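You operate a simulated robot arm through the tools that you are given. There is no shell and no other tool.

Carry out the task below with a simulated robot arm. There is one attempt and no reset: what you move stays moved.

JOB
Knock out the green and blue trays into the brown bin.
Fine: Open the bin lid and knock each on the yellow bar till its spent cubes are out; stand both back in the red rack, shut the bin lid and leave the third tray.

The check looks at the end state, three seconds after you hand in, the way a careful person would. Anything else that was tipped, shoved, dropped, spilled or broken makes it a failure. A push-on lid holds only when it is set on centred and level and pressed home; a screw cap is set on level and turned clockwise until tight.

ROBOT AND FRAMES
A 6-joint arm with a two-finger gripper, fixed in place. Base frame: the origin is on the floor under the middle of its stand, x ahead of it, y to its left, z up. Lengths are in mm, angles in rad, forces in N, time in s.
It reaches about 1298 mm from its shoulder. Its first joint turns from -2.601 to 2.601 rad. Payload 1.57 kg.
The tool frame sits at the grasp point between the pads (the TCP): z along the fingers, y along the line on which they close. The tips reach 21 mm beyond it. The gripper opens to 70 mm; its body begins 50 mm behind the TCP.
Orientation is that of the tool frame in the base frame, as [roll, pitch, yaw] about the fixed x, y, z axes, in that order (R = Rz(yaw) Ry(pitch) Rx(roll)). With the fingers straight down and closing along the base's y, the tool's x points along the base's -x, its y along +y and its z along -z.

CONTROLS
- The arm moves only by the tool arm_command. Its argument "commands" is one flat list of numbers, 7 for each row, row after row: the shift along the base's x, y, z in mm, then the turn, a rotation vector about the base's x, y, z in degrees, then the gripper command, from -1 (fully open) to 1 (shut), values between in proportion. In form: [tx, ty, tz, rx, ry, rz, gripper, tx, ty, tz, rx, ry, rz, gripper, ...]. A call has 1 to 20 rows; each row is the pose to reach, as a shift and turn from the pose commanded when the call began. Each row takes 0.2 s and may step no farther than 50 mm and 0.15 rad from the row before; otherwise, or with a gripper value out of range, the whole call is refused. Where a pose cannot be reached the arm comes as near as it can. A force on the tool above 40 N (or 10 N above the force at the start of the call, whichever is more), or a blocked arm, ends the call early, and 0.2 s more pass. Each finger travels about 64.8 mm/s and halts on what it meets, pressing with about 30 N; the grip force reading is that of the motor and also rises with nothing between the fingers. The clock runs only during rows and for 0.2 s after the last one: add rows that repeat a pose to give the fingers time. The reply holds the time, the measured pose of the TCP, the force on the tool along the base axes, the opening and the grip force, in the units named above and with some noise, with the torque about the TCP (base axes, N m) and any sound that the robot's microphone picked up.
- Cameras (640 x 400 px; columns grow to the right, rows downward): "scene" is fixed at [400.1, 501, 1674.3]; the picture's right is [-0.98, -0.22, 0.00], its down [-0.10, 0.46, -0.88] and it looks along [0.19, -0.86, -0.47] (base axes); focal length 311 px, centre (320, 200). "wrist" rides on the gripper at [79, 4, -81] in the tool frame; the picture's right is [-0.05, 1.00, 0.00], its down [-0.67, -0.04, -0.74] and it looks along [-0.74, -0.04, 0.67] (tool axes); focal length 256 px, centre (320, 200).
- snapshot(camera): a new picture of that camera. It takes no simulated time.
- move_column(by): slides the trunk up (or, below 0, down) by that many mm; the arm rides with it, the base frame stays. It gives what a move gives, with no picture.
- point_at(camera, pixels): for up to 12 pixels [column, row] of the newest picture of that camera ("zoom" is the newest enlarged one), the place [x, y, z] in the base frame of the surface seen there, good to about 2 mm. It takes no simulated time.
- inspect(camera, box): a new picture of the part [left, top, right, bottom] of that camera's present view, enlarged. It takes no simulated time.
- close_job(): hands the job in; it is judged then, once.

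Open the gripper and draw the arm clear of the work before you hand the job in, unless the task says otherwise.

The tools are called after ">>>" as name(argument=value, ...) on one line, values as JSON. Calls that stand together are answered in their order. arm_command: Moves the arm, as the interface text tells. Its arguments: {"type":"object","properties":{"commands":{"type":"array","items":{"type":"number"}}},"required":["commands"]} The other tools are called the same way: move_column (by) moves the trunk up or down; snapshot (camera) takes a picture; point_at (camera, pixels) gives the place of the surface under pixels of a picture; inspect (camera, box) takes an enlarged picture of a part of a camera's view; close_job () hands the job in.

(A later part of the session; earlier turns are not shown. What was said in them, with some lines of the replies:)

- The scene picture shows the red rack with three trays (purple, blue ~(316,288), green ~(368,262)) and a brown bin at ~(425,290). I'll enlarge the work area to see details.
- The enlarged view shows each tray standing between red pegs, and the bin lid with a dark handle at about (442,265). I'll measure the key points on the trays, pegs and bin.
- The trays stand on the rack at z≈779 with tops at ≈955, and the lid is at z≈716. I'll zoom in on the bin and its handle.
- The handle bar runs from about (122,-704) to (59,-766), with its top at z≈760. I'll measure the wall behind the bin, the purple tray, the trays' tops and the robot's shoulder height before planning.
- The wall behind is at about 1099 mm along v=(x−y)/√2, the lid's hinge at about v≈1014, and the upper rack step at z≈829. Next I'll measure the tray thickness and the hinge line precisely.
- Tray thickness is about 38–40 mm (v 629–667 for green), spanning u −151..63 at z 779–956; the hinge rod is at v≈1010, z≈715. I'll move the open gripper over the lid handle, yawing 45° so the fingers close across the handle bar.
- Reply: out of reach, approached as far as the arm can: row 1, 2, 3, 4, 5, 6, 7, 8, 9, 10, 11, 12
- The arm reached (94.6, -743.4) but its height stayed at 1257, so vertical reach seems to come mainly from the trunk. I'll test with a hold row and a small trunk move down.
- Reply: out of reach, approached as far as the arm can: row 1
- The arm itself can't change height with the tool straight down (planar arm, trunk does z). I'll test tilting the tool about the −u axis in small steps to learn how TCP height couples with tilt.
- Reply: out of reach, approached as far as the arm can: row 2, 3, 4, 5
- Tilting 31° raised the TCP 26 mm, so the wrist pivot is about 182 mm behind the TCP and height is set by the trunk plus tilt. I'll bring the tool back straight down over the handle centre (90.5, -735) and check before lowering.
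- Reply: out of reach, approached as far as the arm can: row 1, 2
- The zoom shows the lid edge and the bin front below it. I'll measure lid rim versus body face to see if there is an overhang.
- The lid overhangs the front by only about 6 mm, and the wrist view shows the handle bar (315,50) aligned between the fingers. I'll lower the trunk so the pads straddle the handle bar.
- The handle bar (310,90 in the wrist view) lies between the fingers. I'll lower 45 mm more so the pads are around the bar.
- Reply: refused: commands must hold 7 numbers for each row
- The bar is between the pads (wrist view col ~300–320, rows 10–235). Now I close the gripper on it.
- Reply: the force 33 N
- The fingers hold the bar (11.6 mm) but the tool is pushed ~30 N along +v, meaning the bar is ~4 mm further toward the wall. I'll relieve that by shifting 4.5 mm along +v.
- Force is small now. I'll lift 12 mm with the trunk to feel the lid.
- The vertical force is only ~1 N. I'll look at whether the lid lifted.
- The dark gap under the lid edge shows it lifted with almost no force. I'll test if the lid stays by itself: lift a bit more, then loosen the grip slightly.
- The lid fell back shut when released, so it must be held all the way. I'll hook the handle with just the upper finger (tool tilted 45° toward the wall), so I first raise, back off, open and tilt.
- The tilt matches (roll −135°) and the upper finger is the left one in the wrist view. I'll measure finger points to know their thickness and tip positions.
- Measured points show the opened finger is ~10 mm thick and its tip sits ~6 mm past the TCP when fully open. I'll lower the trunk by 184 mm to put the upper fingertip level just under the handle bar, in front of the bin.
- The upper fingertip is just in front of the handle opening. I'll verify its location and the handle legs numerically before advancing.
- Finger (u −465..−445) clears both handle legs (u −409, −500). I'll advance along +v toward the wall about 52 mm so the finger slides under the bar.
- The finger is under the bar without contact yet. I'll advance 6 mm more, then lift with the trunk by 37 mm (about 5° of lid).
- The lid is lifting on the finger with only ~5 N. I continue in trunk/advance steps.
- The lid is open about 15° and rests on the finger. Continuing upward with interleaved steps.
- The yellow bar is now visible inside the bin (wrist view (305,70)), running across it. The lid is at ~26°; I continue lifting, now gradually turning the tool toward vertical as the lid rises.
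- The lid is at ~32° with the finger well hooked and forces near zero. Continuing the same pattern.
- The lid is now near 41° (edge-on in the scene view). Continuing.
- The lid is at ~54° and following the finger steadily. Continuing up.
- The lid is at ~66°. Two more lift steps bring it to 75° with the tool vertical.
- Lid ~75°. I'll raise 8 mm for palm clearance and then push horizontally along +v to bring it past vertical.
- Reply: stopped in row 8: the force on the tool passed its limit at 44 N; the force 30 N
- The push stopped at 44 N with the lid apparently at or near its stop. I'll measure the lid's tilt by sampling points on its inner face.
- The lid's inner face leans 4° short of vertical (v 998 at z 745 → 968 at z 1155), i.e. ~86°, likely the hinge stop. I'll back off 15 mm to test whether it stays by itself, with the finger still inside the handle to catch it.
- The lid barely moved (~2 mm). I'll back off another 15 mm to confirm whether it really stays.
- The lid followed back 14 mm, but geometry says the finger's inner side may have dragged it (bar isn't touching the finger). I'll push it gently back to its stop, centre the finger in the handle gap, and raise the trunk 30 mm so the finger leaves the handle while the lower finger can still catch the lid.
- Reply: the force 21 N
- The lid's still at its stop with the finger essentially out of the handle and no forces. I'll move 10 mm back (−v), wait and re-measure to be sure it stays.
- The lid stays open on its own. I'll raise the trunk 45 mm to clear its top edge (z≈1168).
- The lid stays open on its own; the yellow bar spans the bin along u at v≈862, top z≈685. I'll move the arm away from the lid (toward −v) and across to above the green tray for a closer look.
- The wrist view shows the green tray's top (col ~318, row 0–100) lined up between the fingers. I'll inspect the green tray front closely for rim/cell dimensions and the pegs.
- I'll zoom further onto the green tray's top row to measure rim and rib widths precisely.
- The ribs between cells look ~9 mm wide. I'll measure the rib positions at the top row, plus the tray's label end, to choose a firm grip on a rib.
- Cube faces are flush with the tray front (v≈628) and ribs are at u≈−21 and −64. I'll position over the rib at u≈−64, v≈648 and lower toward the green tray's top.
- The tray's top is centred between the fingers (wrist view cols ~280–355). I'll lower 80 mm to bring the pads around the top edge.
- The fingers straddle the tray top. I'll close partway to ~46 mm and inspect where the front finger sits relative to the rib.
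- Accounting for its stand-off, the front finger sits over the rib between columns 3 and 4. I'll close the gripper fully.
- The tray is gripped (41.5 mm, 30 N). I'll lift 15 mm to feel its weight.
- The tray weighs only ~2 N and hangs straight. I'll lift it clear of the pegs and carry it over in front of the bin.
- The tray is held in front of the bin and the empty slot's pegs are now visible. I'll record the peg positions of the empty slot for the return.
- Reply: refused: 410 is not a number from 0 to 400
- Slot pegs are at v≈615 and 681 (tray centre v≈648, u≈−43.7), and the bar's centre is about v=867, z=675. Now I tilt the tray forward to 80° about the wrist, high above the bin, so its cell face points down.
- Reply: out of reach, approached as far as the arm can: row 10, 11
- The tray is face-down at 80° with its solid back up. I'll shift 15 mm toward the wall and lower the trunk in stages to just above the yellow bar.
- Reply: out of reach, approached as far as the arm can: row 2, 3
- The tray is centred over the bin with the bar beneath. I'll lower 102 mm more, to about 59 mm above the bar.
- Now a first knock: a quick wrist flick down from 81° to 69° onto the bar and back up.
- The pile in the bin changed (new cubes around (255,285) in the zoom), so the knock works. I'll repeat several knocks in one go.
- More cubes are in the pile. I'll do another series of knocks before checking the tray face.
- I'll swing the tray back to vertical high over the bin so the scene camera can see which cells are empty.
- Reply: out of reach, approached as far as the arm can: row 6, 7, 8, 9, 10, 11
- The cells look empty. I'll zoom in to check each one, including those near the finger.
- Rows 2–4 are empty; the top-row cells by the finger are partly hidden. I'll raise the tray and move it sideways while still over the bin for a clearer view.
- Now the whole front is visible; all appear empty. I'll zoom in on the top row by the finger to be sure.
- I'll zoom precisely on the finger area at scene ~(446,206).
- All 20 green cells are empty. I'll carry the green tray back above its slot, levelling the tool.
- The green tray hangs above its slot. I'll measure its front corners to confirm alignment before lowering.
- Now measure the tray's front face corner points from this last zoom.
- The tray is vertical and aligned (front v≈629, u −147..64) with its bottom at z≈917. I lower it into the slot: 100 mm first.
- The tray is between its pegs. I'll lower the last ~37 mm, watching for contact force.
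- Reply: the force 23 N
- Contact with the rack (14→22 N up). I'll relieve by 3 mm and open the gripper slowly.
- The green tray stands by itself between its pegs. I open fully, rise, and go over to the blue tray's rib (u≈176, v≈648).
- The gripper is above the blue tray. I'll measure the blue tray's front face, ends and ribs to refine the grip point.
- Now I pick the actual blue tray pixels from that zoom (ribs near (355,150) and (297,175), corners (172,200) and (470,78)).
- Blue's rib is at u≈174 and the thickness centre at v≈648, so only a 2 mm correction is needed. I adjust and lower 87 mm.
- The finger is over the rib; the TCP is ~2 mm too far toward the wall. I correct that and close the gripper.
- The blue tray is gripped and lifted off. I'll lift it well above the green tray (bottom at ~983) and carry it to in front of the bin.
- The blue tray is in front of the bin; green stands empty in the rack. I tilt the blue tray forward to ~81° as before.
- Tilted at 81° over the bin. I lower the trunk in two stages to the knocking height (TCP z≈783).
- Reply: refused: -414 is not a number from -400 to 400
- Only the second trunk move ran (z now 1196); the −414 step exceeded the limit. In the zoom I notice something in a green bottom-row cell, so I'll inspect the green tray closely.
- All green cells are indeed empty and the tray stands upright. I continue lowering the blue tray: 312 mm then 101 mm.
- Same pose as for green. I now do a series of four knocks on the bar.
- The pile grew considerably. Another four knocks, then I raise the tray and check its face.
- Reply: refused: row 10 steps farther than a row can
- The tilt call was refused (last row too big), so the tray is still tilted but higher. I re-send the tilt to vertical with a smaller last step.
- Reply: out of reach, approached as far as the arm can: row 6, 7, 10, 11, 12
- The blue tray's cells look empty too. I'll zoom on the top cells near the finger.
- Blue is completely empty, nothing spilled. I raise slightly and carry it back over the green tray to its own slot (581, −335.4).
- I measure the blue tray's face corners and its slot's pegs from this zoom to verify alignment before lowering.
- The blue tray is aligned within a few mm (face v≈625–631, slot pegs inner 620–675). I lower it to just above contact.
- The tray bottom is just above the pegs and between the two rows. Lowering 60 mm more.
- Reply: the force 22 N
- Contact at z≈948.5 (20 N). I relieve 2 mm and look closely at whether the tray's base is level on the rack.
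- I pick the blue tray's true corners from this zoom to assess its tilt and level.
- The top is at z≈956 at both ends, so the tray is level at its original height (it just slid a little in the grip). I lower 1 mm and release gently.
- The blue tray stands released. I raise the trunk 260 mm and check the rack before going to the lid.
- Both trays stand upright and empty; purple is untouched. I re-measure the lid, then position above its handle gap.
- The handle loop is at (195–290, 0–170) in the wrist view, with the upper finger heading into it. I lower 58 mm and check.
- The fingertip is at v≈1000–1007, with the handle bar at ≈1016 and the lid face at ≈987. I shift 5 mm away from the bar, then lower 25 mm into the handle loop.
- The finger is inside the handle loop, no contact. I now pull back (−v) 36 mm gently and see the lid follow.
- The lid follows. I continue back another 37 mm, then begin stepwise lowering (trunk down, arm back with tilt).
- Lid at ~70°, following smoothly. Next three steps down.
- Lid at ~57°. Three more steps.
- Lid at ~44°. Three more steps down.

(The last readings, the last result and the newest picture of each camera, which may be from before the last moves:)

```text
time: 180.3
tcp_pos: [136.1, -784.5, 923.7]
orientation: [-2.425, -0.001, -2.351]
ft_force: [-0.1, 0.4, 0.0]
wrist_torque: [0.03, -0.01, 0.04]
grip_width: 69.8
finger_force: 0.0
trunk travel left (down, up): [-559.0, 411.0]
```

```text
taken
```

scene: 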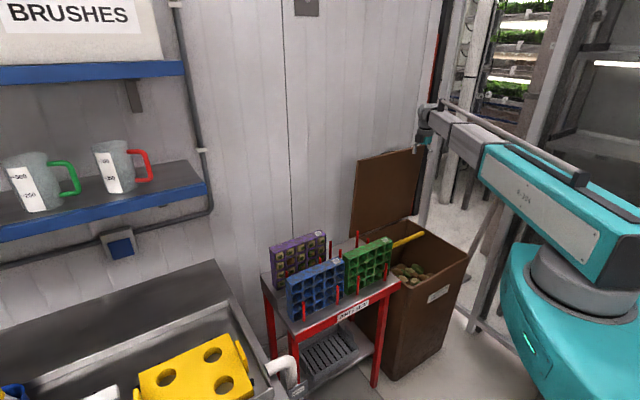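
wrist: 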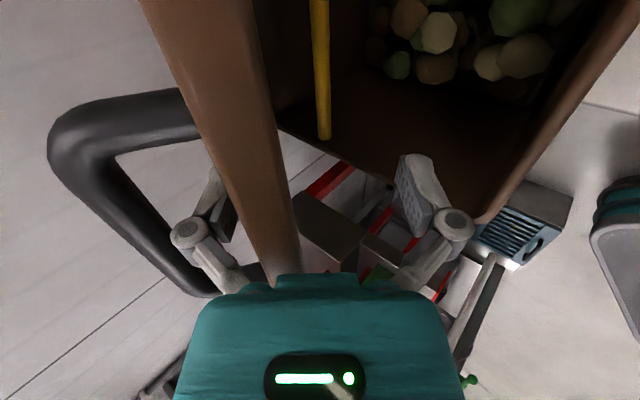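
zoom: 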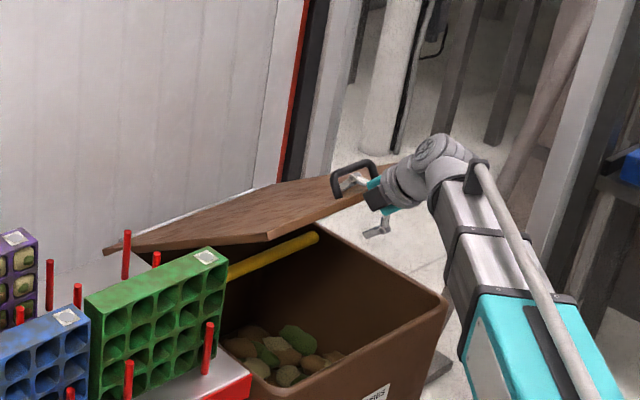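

Lid at ~32°. Continuing with three more steps.

>>> arm_command(commands=[-4.7, 4.7, 4.3, -1.4, -1.4, 0, -1, -9.3, 9.3, 8.7, -2.83, -2.83, 0, -1, -9.3, 9.3, 8.7, -2.83, -2.83, 0, -1])

>>> move_column(by=-32.5)

>>> arm_command(commands=[-7, 7, 0, 0, 0, 0, -1, -14, 14, 0, 0, 0, 0, -1, -14, 14, 0, 0, 0, 0, -1])

>>> move_column(by=-32)

>>> arm_command(commands=[-6, 6, 0, 0, 0, 0, -1, -12.2, 12.2, 0, 0, 0, 0, -1, -12.2, 12.2, 0, 0, 0, 0, -1])

>>> move_column(by=-33)

>>> inspect(camera="scene", box=[370, 180, 490, 300])

>>> snapshot(camera="wrist")

```text
time: 181.1
tcp_pos: [127.9, -777.2, 933.1]
orientation: [-2.353, -0.003, -2.352]
ft_force: [-0.1, 0.4, 0.1]
wrist_torque: [-0.02, 0.01, -0.03]
grip_width: 69.9
finger_force: 0.1
trunk travel left (down, up): [-559.0, 411.0]
```

```text
time: 181.9
tcp_pos: [127.8, -776.0, 899.3]
orientation: [-2.354, -0.003, -2.354]
ft_force: [0.3, -0.8, 0.0]
wrist_torque: [0.02, 0.01, -0.01]
grip_width: 69.9
finger_force: 0.1
trunk travel left (down, up): [-526.0, 444.0]
```

```text
time: 182.7
tcp_pos: [114.1, -762.1, 899.5]
orientation: [-2.354, 0.0, -2.354]
ft_force: [0.1, 0.2, 0.0]
wrist_torque: [0.0, 0.01, 0.03]
grip_width: 69.8
finger_force: 0.0
trunk travel left (down, up): [-526.0, 444.0]
```

```text
time: 183.5
tcp_pos: [114.9, -762.2, 868.3]
orientation: [-2.355, -0.002, -2.354]
ft_force: [1.0, -0.7, 0.4]
wrist_torque: [-0.01, -0.01, 0.01]
grip_width: 69.9
finger_force: 0.0
trunk travel left (down, up): [-494.0, 476.0]
```

```text
time: 184.3
tcp_pos: [103.0, -749.8, 867.7]
orientation: [-2.355, -0.004, -2.354]
ft_force: [-0.4, 1.0, -0.7]
wrist_torque: [0.0, 0.01, -0.02]
grip_width: 70.1
finger_force: 0.1
trunk travel left (down, up): [-494.0, 476.0]
```

```text
time: 185.0
tcp_pos: [102.1, -749.7, 834.8]
orientation: [-2.355, -0.001, -2.353]
ft_force: [0.5, 0.4, -0.5]
wrist_torque: [0.01, 0.0, -0.01]
grip_width: 69.3
finger_force: 0.0
trunk travel left (down, up): [-461.0, 509.0]
```

```text
3.33 times, centred on (430, 240) of scene
```

zoom: 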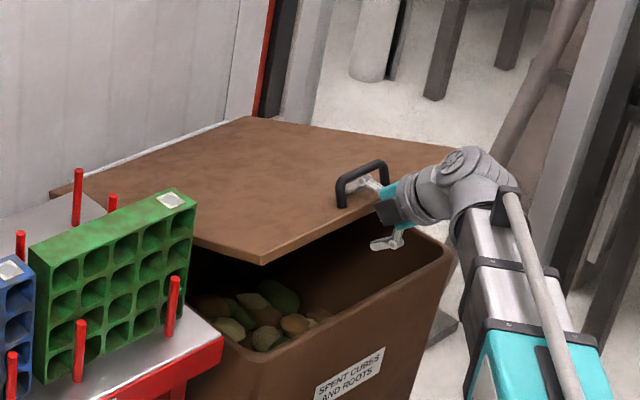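

```text
taken
```

wrist: 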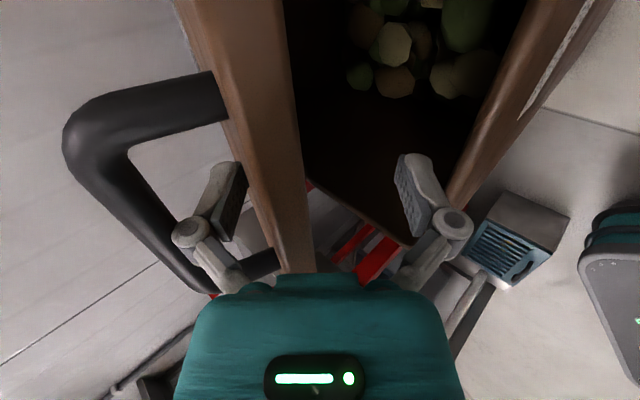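

Lid at ~18°. The lower finger will pass just in front of the bin rim; I continue with the final steps.

>>> arm_command(commands=[-5.5, 5.5, 0, 0, 0, 0, -1, -10.9, 10.9, 0, 0, 0, 0, -1, -10.9, 10.9, 0, 0, 0, 0, -1])

>>> move_column(by=-37)

>>> arm_command(commands=[-4, 4, 0, 0, 0, 0, -1, -8.2, 8.2, 0, 0, 0, 0, -1, -8.2, 8.2, 0, 0, 0, 0, -1])

>>> snapshot(camera="wrist")

>>> inspect(camera="scene", box=[390, 200, 490, 300])

```text
time: 185.8
tcp_pos: [92.8, -739.8, 835.2]
orientation: [-2.353, -0.001, -2.353]
ft_force: [-0.3, -0.4, 0.3]
wrist_torque: [-0.01, 0.0, 0.0]
grip_width: 70.1
finger_force: 0.0
trunk travel left (down, up): [-461.0, 509.0]
```

```text
time: 186.7
tcp_pos: [90.4, -737.8, 799.6]
orientation: [-2.352, -0.002, -2.352]
ft_force: [-8.4, 9.0, 4.0]
wrist_torque: [-0.92, -0.82, -0.3]
grip_width: 70.2
finger_force: 0.0
trunk travel left (down, up): [-424.0, 546.0]
```

```text
time: 187.4
tcp_pos: [84.3, -731.0, 798.6]
orientation: [-2.356, -0.001, -2.353]
ft_force: [-1.1, 1.6, -0.5]
wrist_torque: [-0.06, -0.01, 0.02]
grip_width: 69.5
finger_force: 0.1
trunk travel left (down, up): [-424.0, 546.0]
```

```text
taken
```

wrist: 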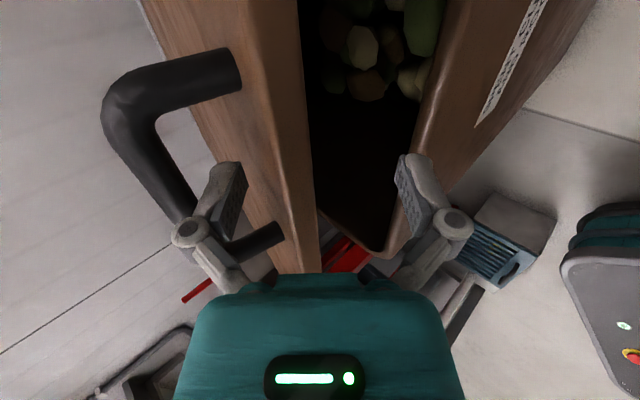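

```text
4.00 times, centred on (440, 250) of scene
```

zoom: 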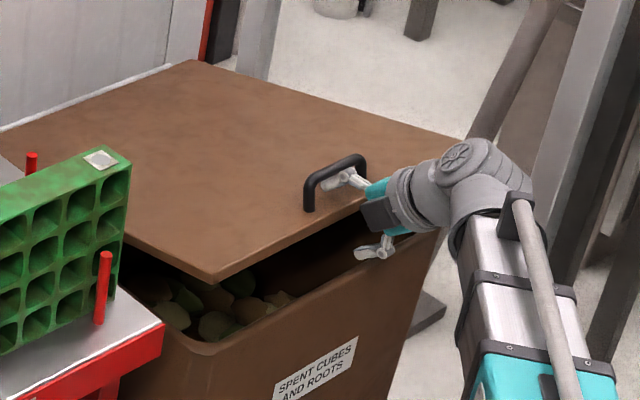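

There was a brief 12 N touch when the bar came close to the finger's knuckle; it vanished after backing off. I'll keep the finger shallower: back off a bit more before each lowering.

>>> arm_command(commands=[-3, 3, 0, 0, 0, 0, -1, -5.7, 5.7, 0, 0, 0, 0, -1, -5.7, 5.7, 0, 0, 0, 0, -1])

>>> move_column(by=-22)

>>> arm_command(commands=[-2, 2, 0, 0, 0, 0, -1, -4, 4, 0, 0, 0, 0, -1, -4, 4, 0, 0, 0, 0, -1])

>>> move_column(by=-22)

>>> snapshot(camera="wrist")

>>> inspect(camera="scene", box=[400, 210, 490, 300])

```text
time: 188.2
tcp_pos: [77.3, -725.0, 797.7]
orientation: [-2.353, -0.002, -2.356]
ft_force: [-0.1, 1.2, -0.4]
wrist_torque: [-0.02, 0.01, 0.02]
grip_width: 69.8
finger_force: 0.1
trunk travel left (down, up): [-424.0, 546.0]
```

```text
time: 188.9
tcp_pos: [76.8, -724.5, 775.9]
orientation: [-2.353, -0.001, -2.354]
ft_force: [-0.9, 0.1, -1.0]
wrist_torque: [0.0, 0.03, -0.05]
grip_width: 69.0
finger_force: 0.0
trunk travel left (down, up): [-402.0, 568.0]
```

```text
time: 189.7
tcp_pos: [74.1, -720.6, 776.0]
orientation: [-2.353, -0.002, -2.355]
ft_force: [-0.6, -0.2, -0.6]
wrist_torque: [0.03, 0.01, -0.01]
grip_width: 69.9
finger_force: 0.0
trunk travel left (down, up): [-402.0, 568.0]
```

```text
time: 190.4
tcp_pos: [73.8, -720.9, 753.1]
orientation: [-2.354, -0.002, -2.354]
ft_force: [0.7, 1.5, -0.7]
wrist_torque: [-0.02, 0.01, 0.02]
grip_width: 69.2
finger_force: 0.1
trunk travel left (down, up): [-380.0, 590.0]
```

```text
taken
```

wrist: 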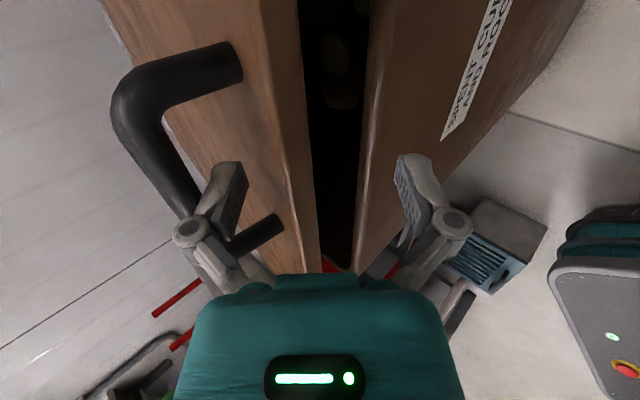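

```text
4.44 times, centred on (445, 255) of scene
```

zoom: 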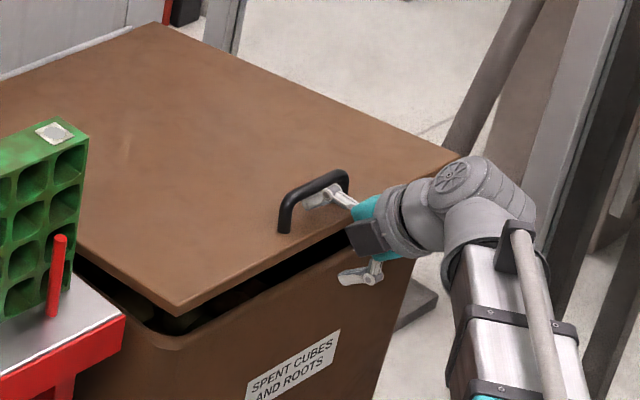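

Lid at ~6°, the lower finger is clear in front of the bin. Final lowering steps.

>>> arm_command(commands=[-1.5, 1.5, 0, 0, 0, 0, -1, -2.5, 2.5, 0, 0, 0, 0, -1, -2.5, 2.5, 0, 0, 0, 0, -1])

>>> move_column(by=-20)

>>> arm_command(commands=[-1.5, 1.5, 0, 0, 0, 0, -1, -2.5, 2.5, 0, 0, 0, 0, -1, -2.5, 2.5, 0, 0, 0, 0, -1])

>>> move_column(by=-17)

>>> snapshot(camera="wrist")

>>> inspect(camera="scene", box=[400, 210, 490, 300])

```text
time: 191.2
tcp_pos: [71.4, -718.9, 752.7]
orientation: [-2.353, -0.002, -2.353]
ft_force: [0.4, -0.5, -0.8]
wrist_torque: [0.04, -0.03, -0.02]
grip_width: 69.5
finger_force: 0.0
trunk travel left (down, up): [-380.0, 590.0]
```

```text
time: 191.9
tcp_pos: [70.0, -718.5, 734.7]
orientation: [-2.355, -0.001, -2.353]
ft_force: [-0.5, 0.2, -1.0]
wrist_torque: [0.0, 0.01, 0.01]
grip_width: 69.1
finger_force: 0.1
trunk travel left (down, up): [-360.0, 610.0]
```

```text
time: 192.7
tcp_pos: [70.0, -717.5, 734.3]
orientation: [-2.355, -0.002, -2.355]
ft_force: [0.4, 0.2, -0.7]
wrist_torque: [0.03, -0.03, 0.05]
grip_width: 69.6
finger_force: 0.0
trunk travel left (down, up): [-360.0, 610.0]
```

```text
time: 193.3
tcp_pos: [68.7, -716.5, 716.8]
orientation: [-2.354, -0.003, -2.355]
ft_force: [-0.4, 0.9, -0.7]
wrist_torque: [-0.01, -0.03, -0.02]
grip_width: 69.1
finger_force: 0.0
trunk travel left (down, up): [-343.0, 627.0]
```

```text
taken
```

wrist: 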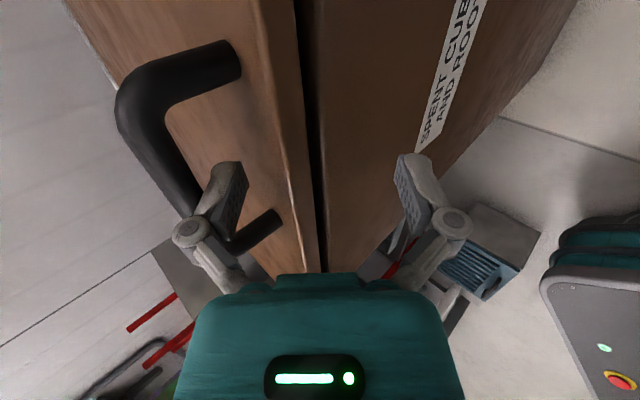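

```text
4.44 times, centred on (445, 255) of scene
```

zoom: 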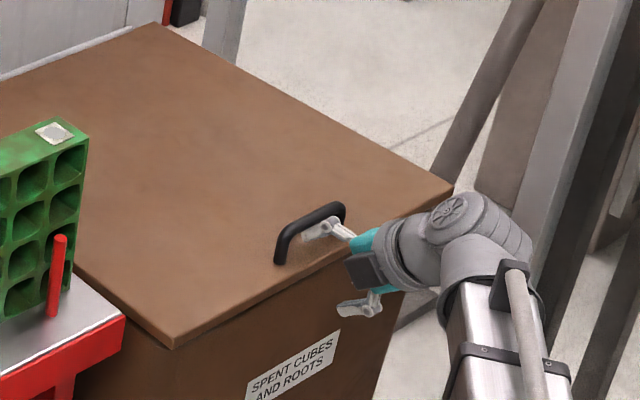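

The lid is nearly shut (thin gap in the wrist view at col ~320). I lower 6 mm more, then withdraw the finger straight back.

>>> move_column(by=-6)

>>> arm_command(commands=[-4, 4, 0, 0, 0, 0, -1, -9, 9, 0, 0, 0, 0, -1, -16, 16, 0, 0, 0, 0, -1, -26, 26, 0, 0, 0, 0, -1, -38, 38, 0, 0, 0, 0, -1, -50, 50, 0, 0, 0, 0, -1, -60, 60, 0, 0, 0, 0, -1, -60, 60, 0, 0, 0, 0, -1])

>>> snapshot(camera="wrist")

>>> inspect(camera="scene", box=[390, 210, 490, 300])

```text
time: 193.9
tcp_pos: [68.3, -716.9, 710.5]
orientation: [-2.354, 0.0, -2.355]
ft_force: [-2.1, 0.6, -0.7]
wrist_torque: [0.0, -0.01, -0.03]
grip_width: 69.5
finger_force: 0.1
trunk travel left (down, up): [-337.0, 633.0]
```

```text
time: 195.7
tcp_pos: [9.1, -658.3, 711.1]
orientation: [-2.354, -0.001, -2.352]
ft_force: [0.1, 0.8, 0.6]
wrist_torque: [-0.01, -0.02, 0.02]
grip_width: 70.1
finger_force: 0.0
trunk travel left (down, up): [-337.0, 633.0]
```

```text
taken
```

wrist: 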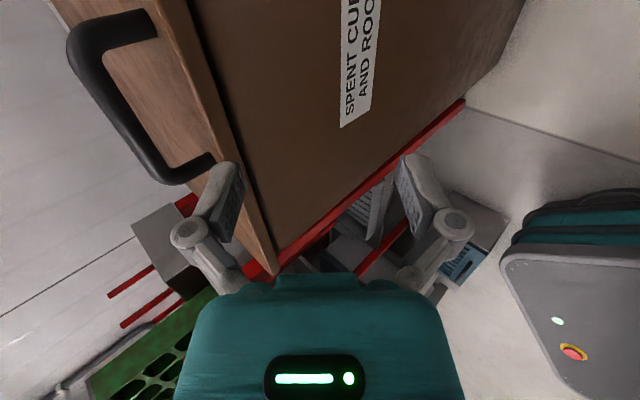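

```text
4.44 times, centred on (440, 255) of scene
```

zoom: 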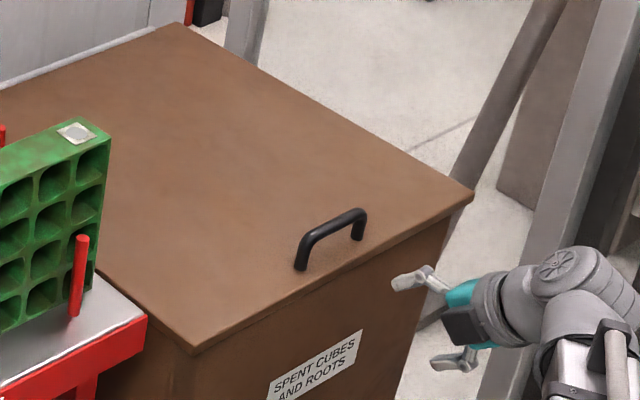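

The finger is out and the lid looks shut. I measure the lid's height at several points to confirm it is level (was z≈717).

>>> point_at(camera="zoom", pixels=[[200, 335], [440, 205], [330, 265], [300, 230], [180, 50], [150, 200], [305, 265], [360, 235], [335, 220]])

>>> inspect(camera="scene", box=[400, 255, 450, 300])

```text
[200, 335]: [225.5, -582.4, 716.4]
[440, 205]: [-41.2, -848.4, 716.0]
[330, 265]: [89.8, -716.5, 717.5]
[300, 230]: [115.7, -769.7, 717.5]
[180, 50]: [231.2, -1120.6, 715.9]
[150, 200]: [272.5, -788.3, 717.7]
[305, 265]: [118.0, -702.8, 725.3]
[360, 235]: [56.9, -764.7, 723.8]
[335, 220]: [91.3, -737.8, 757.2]
```

```text
8.89 times, centred on (425, 278) of scene
```

zoom: 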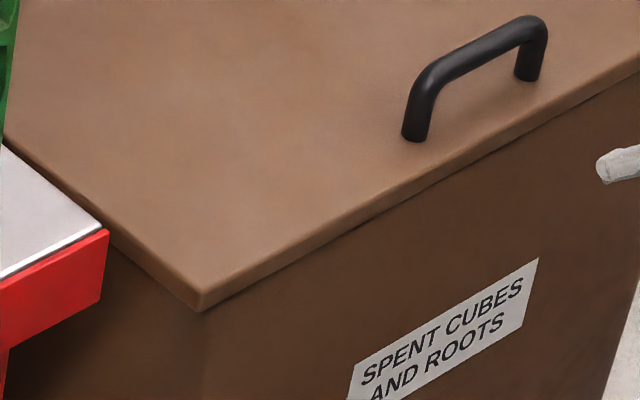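

The lid is shut and level (z≈716–717 everywhere). I draw the arm back, raise the trunk, and return the tool to vertical clear of everything.

>>> arm_command(commands=[-20, 20, 0, 0, 0, 0, -1, -45, 45, 0, 0, 0, 0, -1, -45, 45, 0, 0, 0, 0, -1])

>>> move_column(by=350)

>>> arm_command(commands=[0, 0, -16, 5.3, 5.3, 0, -1, 0, 0, -29, 10.6, 10.6, 0, -1, 0, 0, -39, 15.9, 15.9, 0, -1, 0, 0, -47, 21.2, 21.2, 0, -1, 0, 0, -52, 26.5, 26.5, 0, -1, 0, 0, -53.3, 31.8, 31.8, 0, -1, 0, 0, -53.3, 31.8, 31.8, 0, -1])

>>> snapshot(camera="scene")

>>> inspect(camera="scene", box=[240, 200, 480, 400])

>>> inspect(camera="scene", box=[255, 220, 410, 330])

>>> snapshot(camera="wrist")

```text
time: 196.5
tcp_pos: [-37.4, -614.6, 711.1]
orientation: [-2.352, -0.003, -2.353]
ft_force: [-0.3, -0.5, -0.6]
wrist_torque: [0.02, -0.02, 0.04]
grip_width: 69.6
finger_force: 0.1
trunk travel left (down, up): [-337.0, 633.0]
```

```text
time: 199.9
tcp_pos: [-36.7, -615.0, 1061.0]
orientation: [-2.353, -0.001, -2.354]
ft_force: [-0.3, 0.5, 0.0]
wrist_torque: [-0.02, 0.01, -0.04]
grip_width: 69.8
finger_force: 0.0
trunk travel left (down, up): [-687.0, 283.0]
```

```text
time: 201.5
tcp_pos: [-36.4, -613.9, 1006.0]
orientation: [-3.141, 0.0, -2.354]
ft_force: [1.3, -0.2, -0.6]
wrist_torque: [-0.05, -0.01, -0.01]
grip_width: 69.9
finger_force: 0.0
trunk travel left (down, up): [-687.0, 283.0]
```

```text
taken
```

scene: 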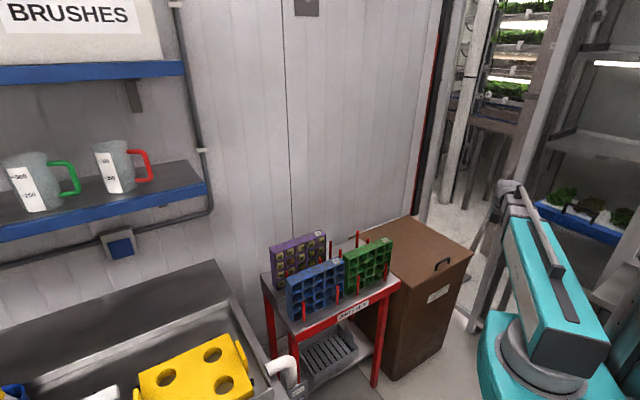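

```text
2.00 times, centred on (360, 300) of scene
```

zoom: 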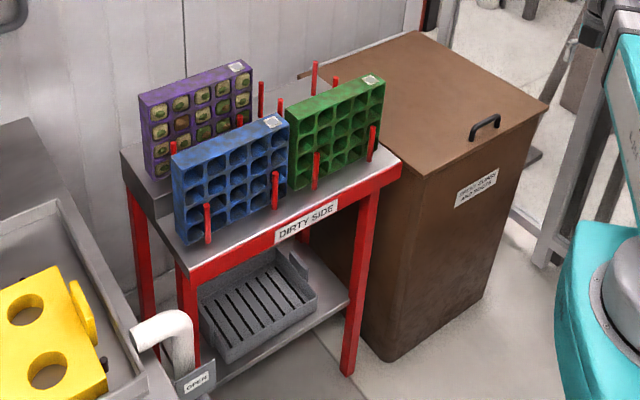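

```text
3.64 times, centred on (332, 275) of scene
```

zoom: 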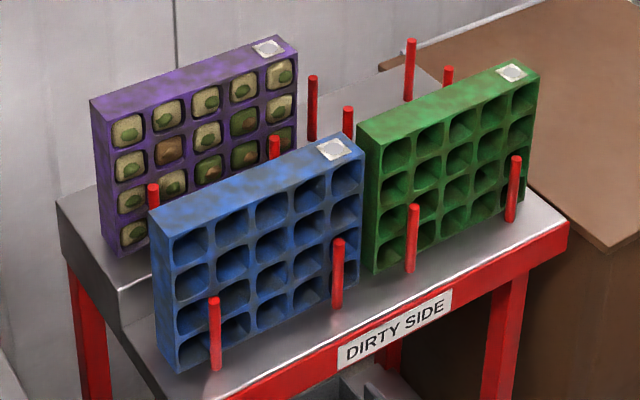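

```text
taken
```

wrist: 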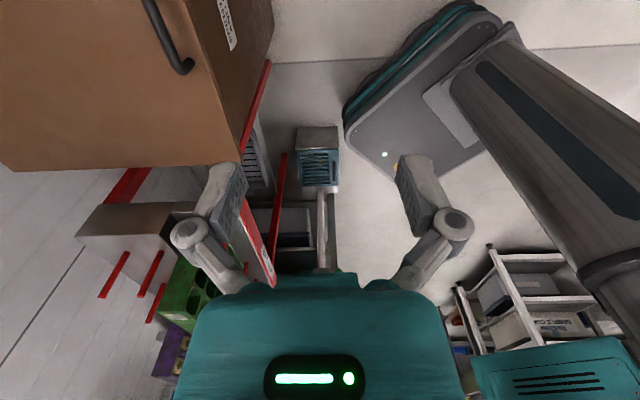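

Lid is shut, both trays are upright and empty, purple untouched. One last close look at the blue tray's cells and the floor around the bin.

>>> inspect(camera="scene", box=[284, 252, 344, 322])

>>> inspect(camera="scene", box=[340, 232, 396, 298])

>>> inspect(camera="scene", box=[360, 270, 500, 400])

```text
5.71 times, centred on (314, 287) of scene
```

zoom: 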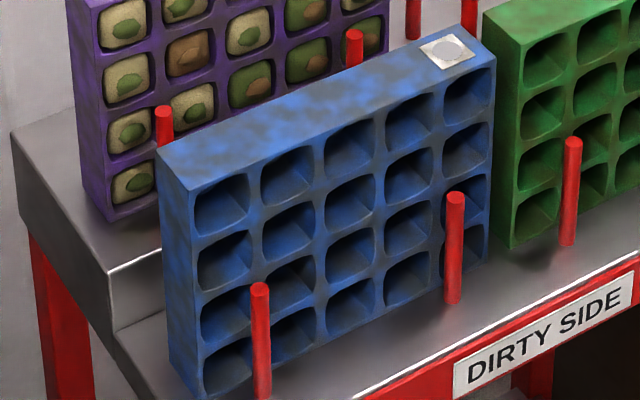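

```text
6.06 times, centred on (368, 265) of scene
```

zoom: 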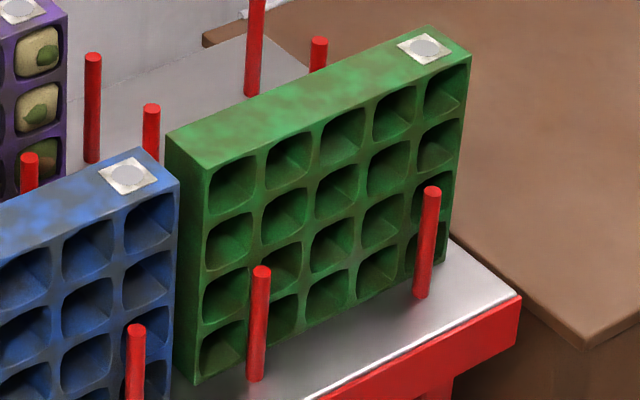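

```text
3.08 times, centred on (430, 335) of scene
```

zoom: 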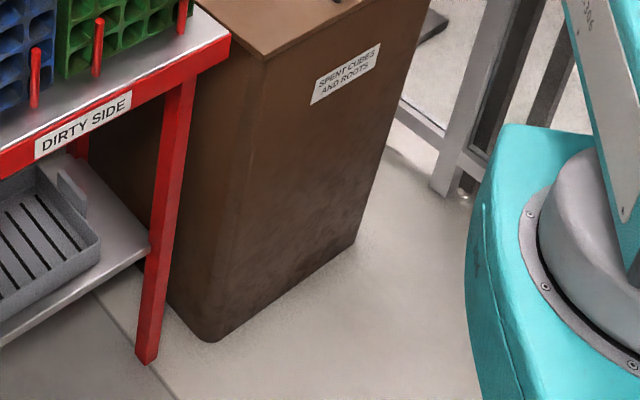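

All blue and green cells are empty, both trays stand in their slots, the purple tray is untouched, the lid is shut, the floor is clean and the gripper is open and clear. I hand in the job.

>>> close_job()

```text
The job is handed in.
```

I knocked the green and blue trays out into the brown bin, and the job is handed in. The result of the check has not come back to me.

What the last pictures and readings showed before handing in:

- **Trays:** all 20 cells in each of the green and blue trays are empty. Both stand upright between the pegs of their own slots in the red rack.
- **Third tray:** I did not touch the purple tray, and it still holds its cubes.
- **Bin lid:** it is shut and level, with its top at about 717 mm everywhere I measured, the same as at the start.
- **Surroundings:** I saw no cubes on the rack or on the floor near the bin. I pressed nothing above the force limit except the lid, once, against its opening stop (44 N).
- **Arm:** the gripper is open and the arm is drawn back, clear of the bin and rack.

The lid would not stay up when only slightly raised, so I guided it up and down with one finger hooked in its handle. It held open on its own once fully raised.
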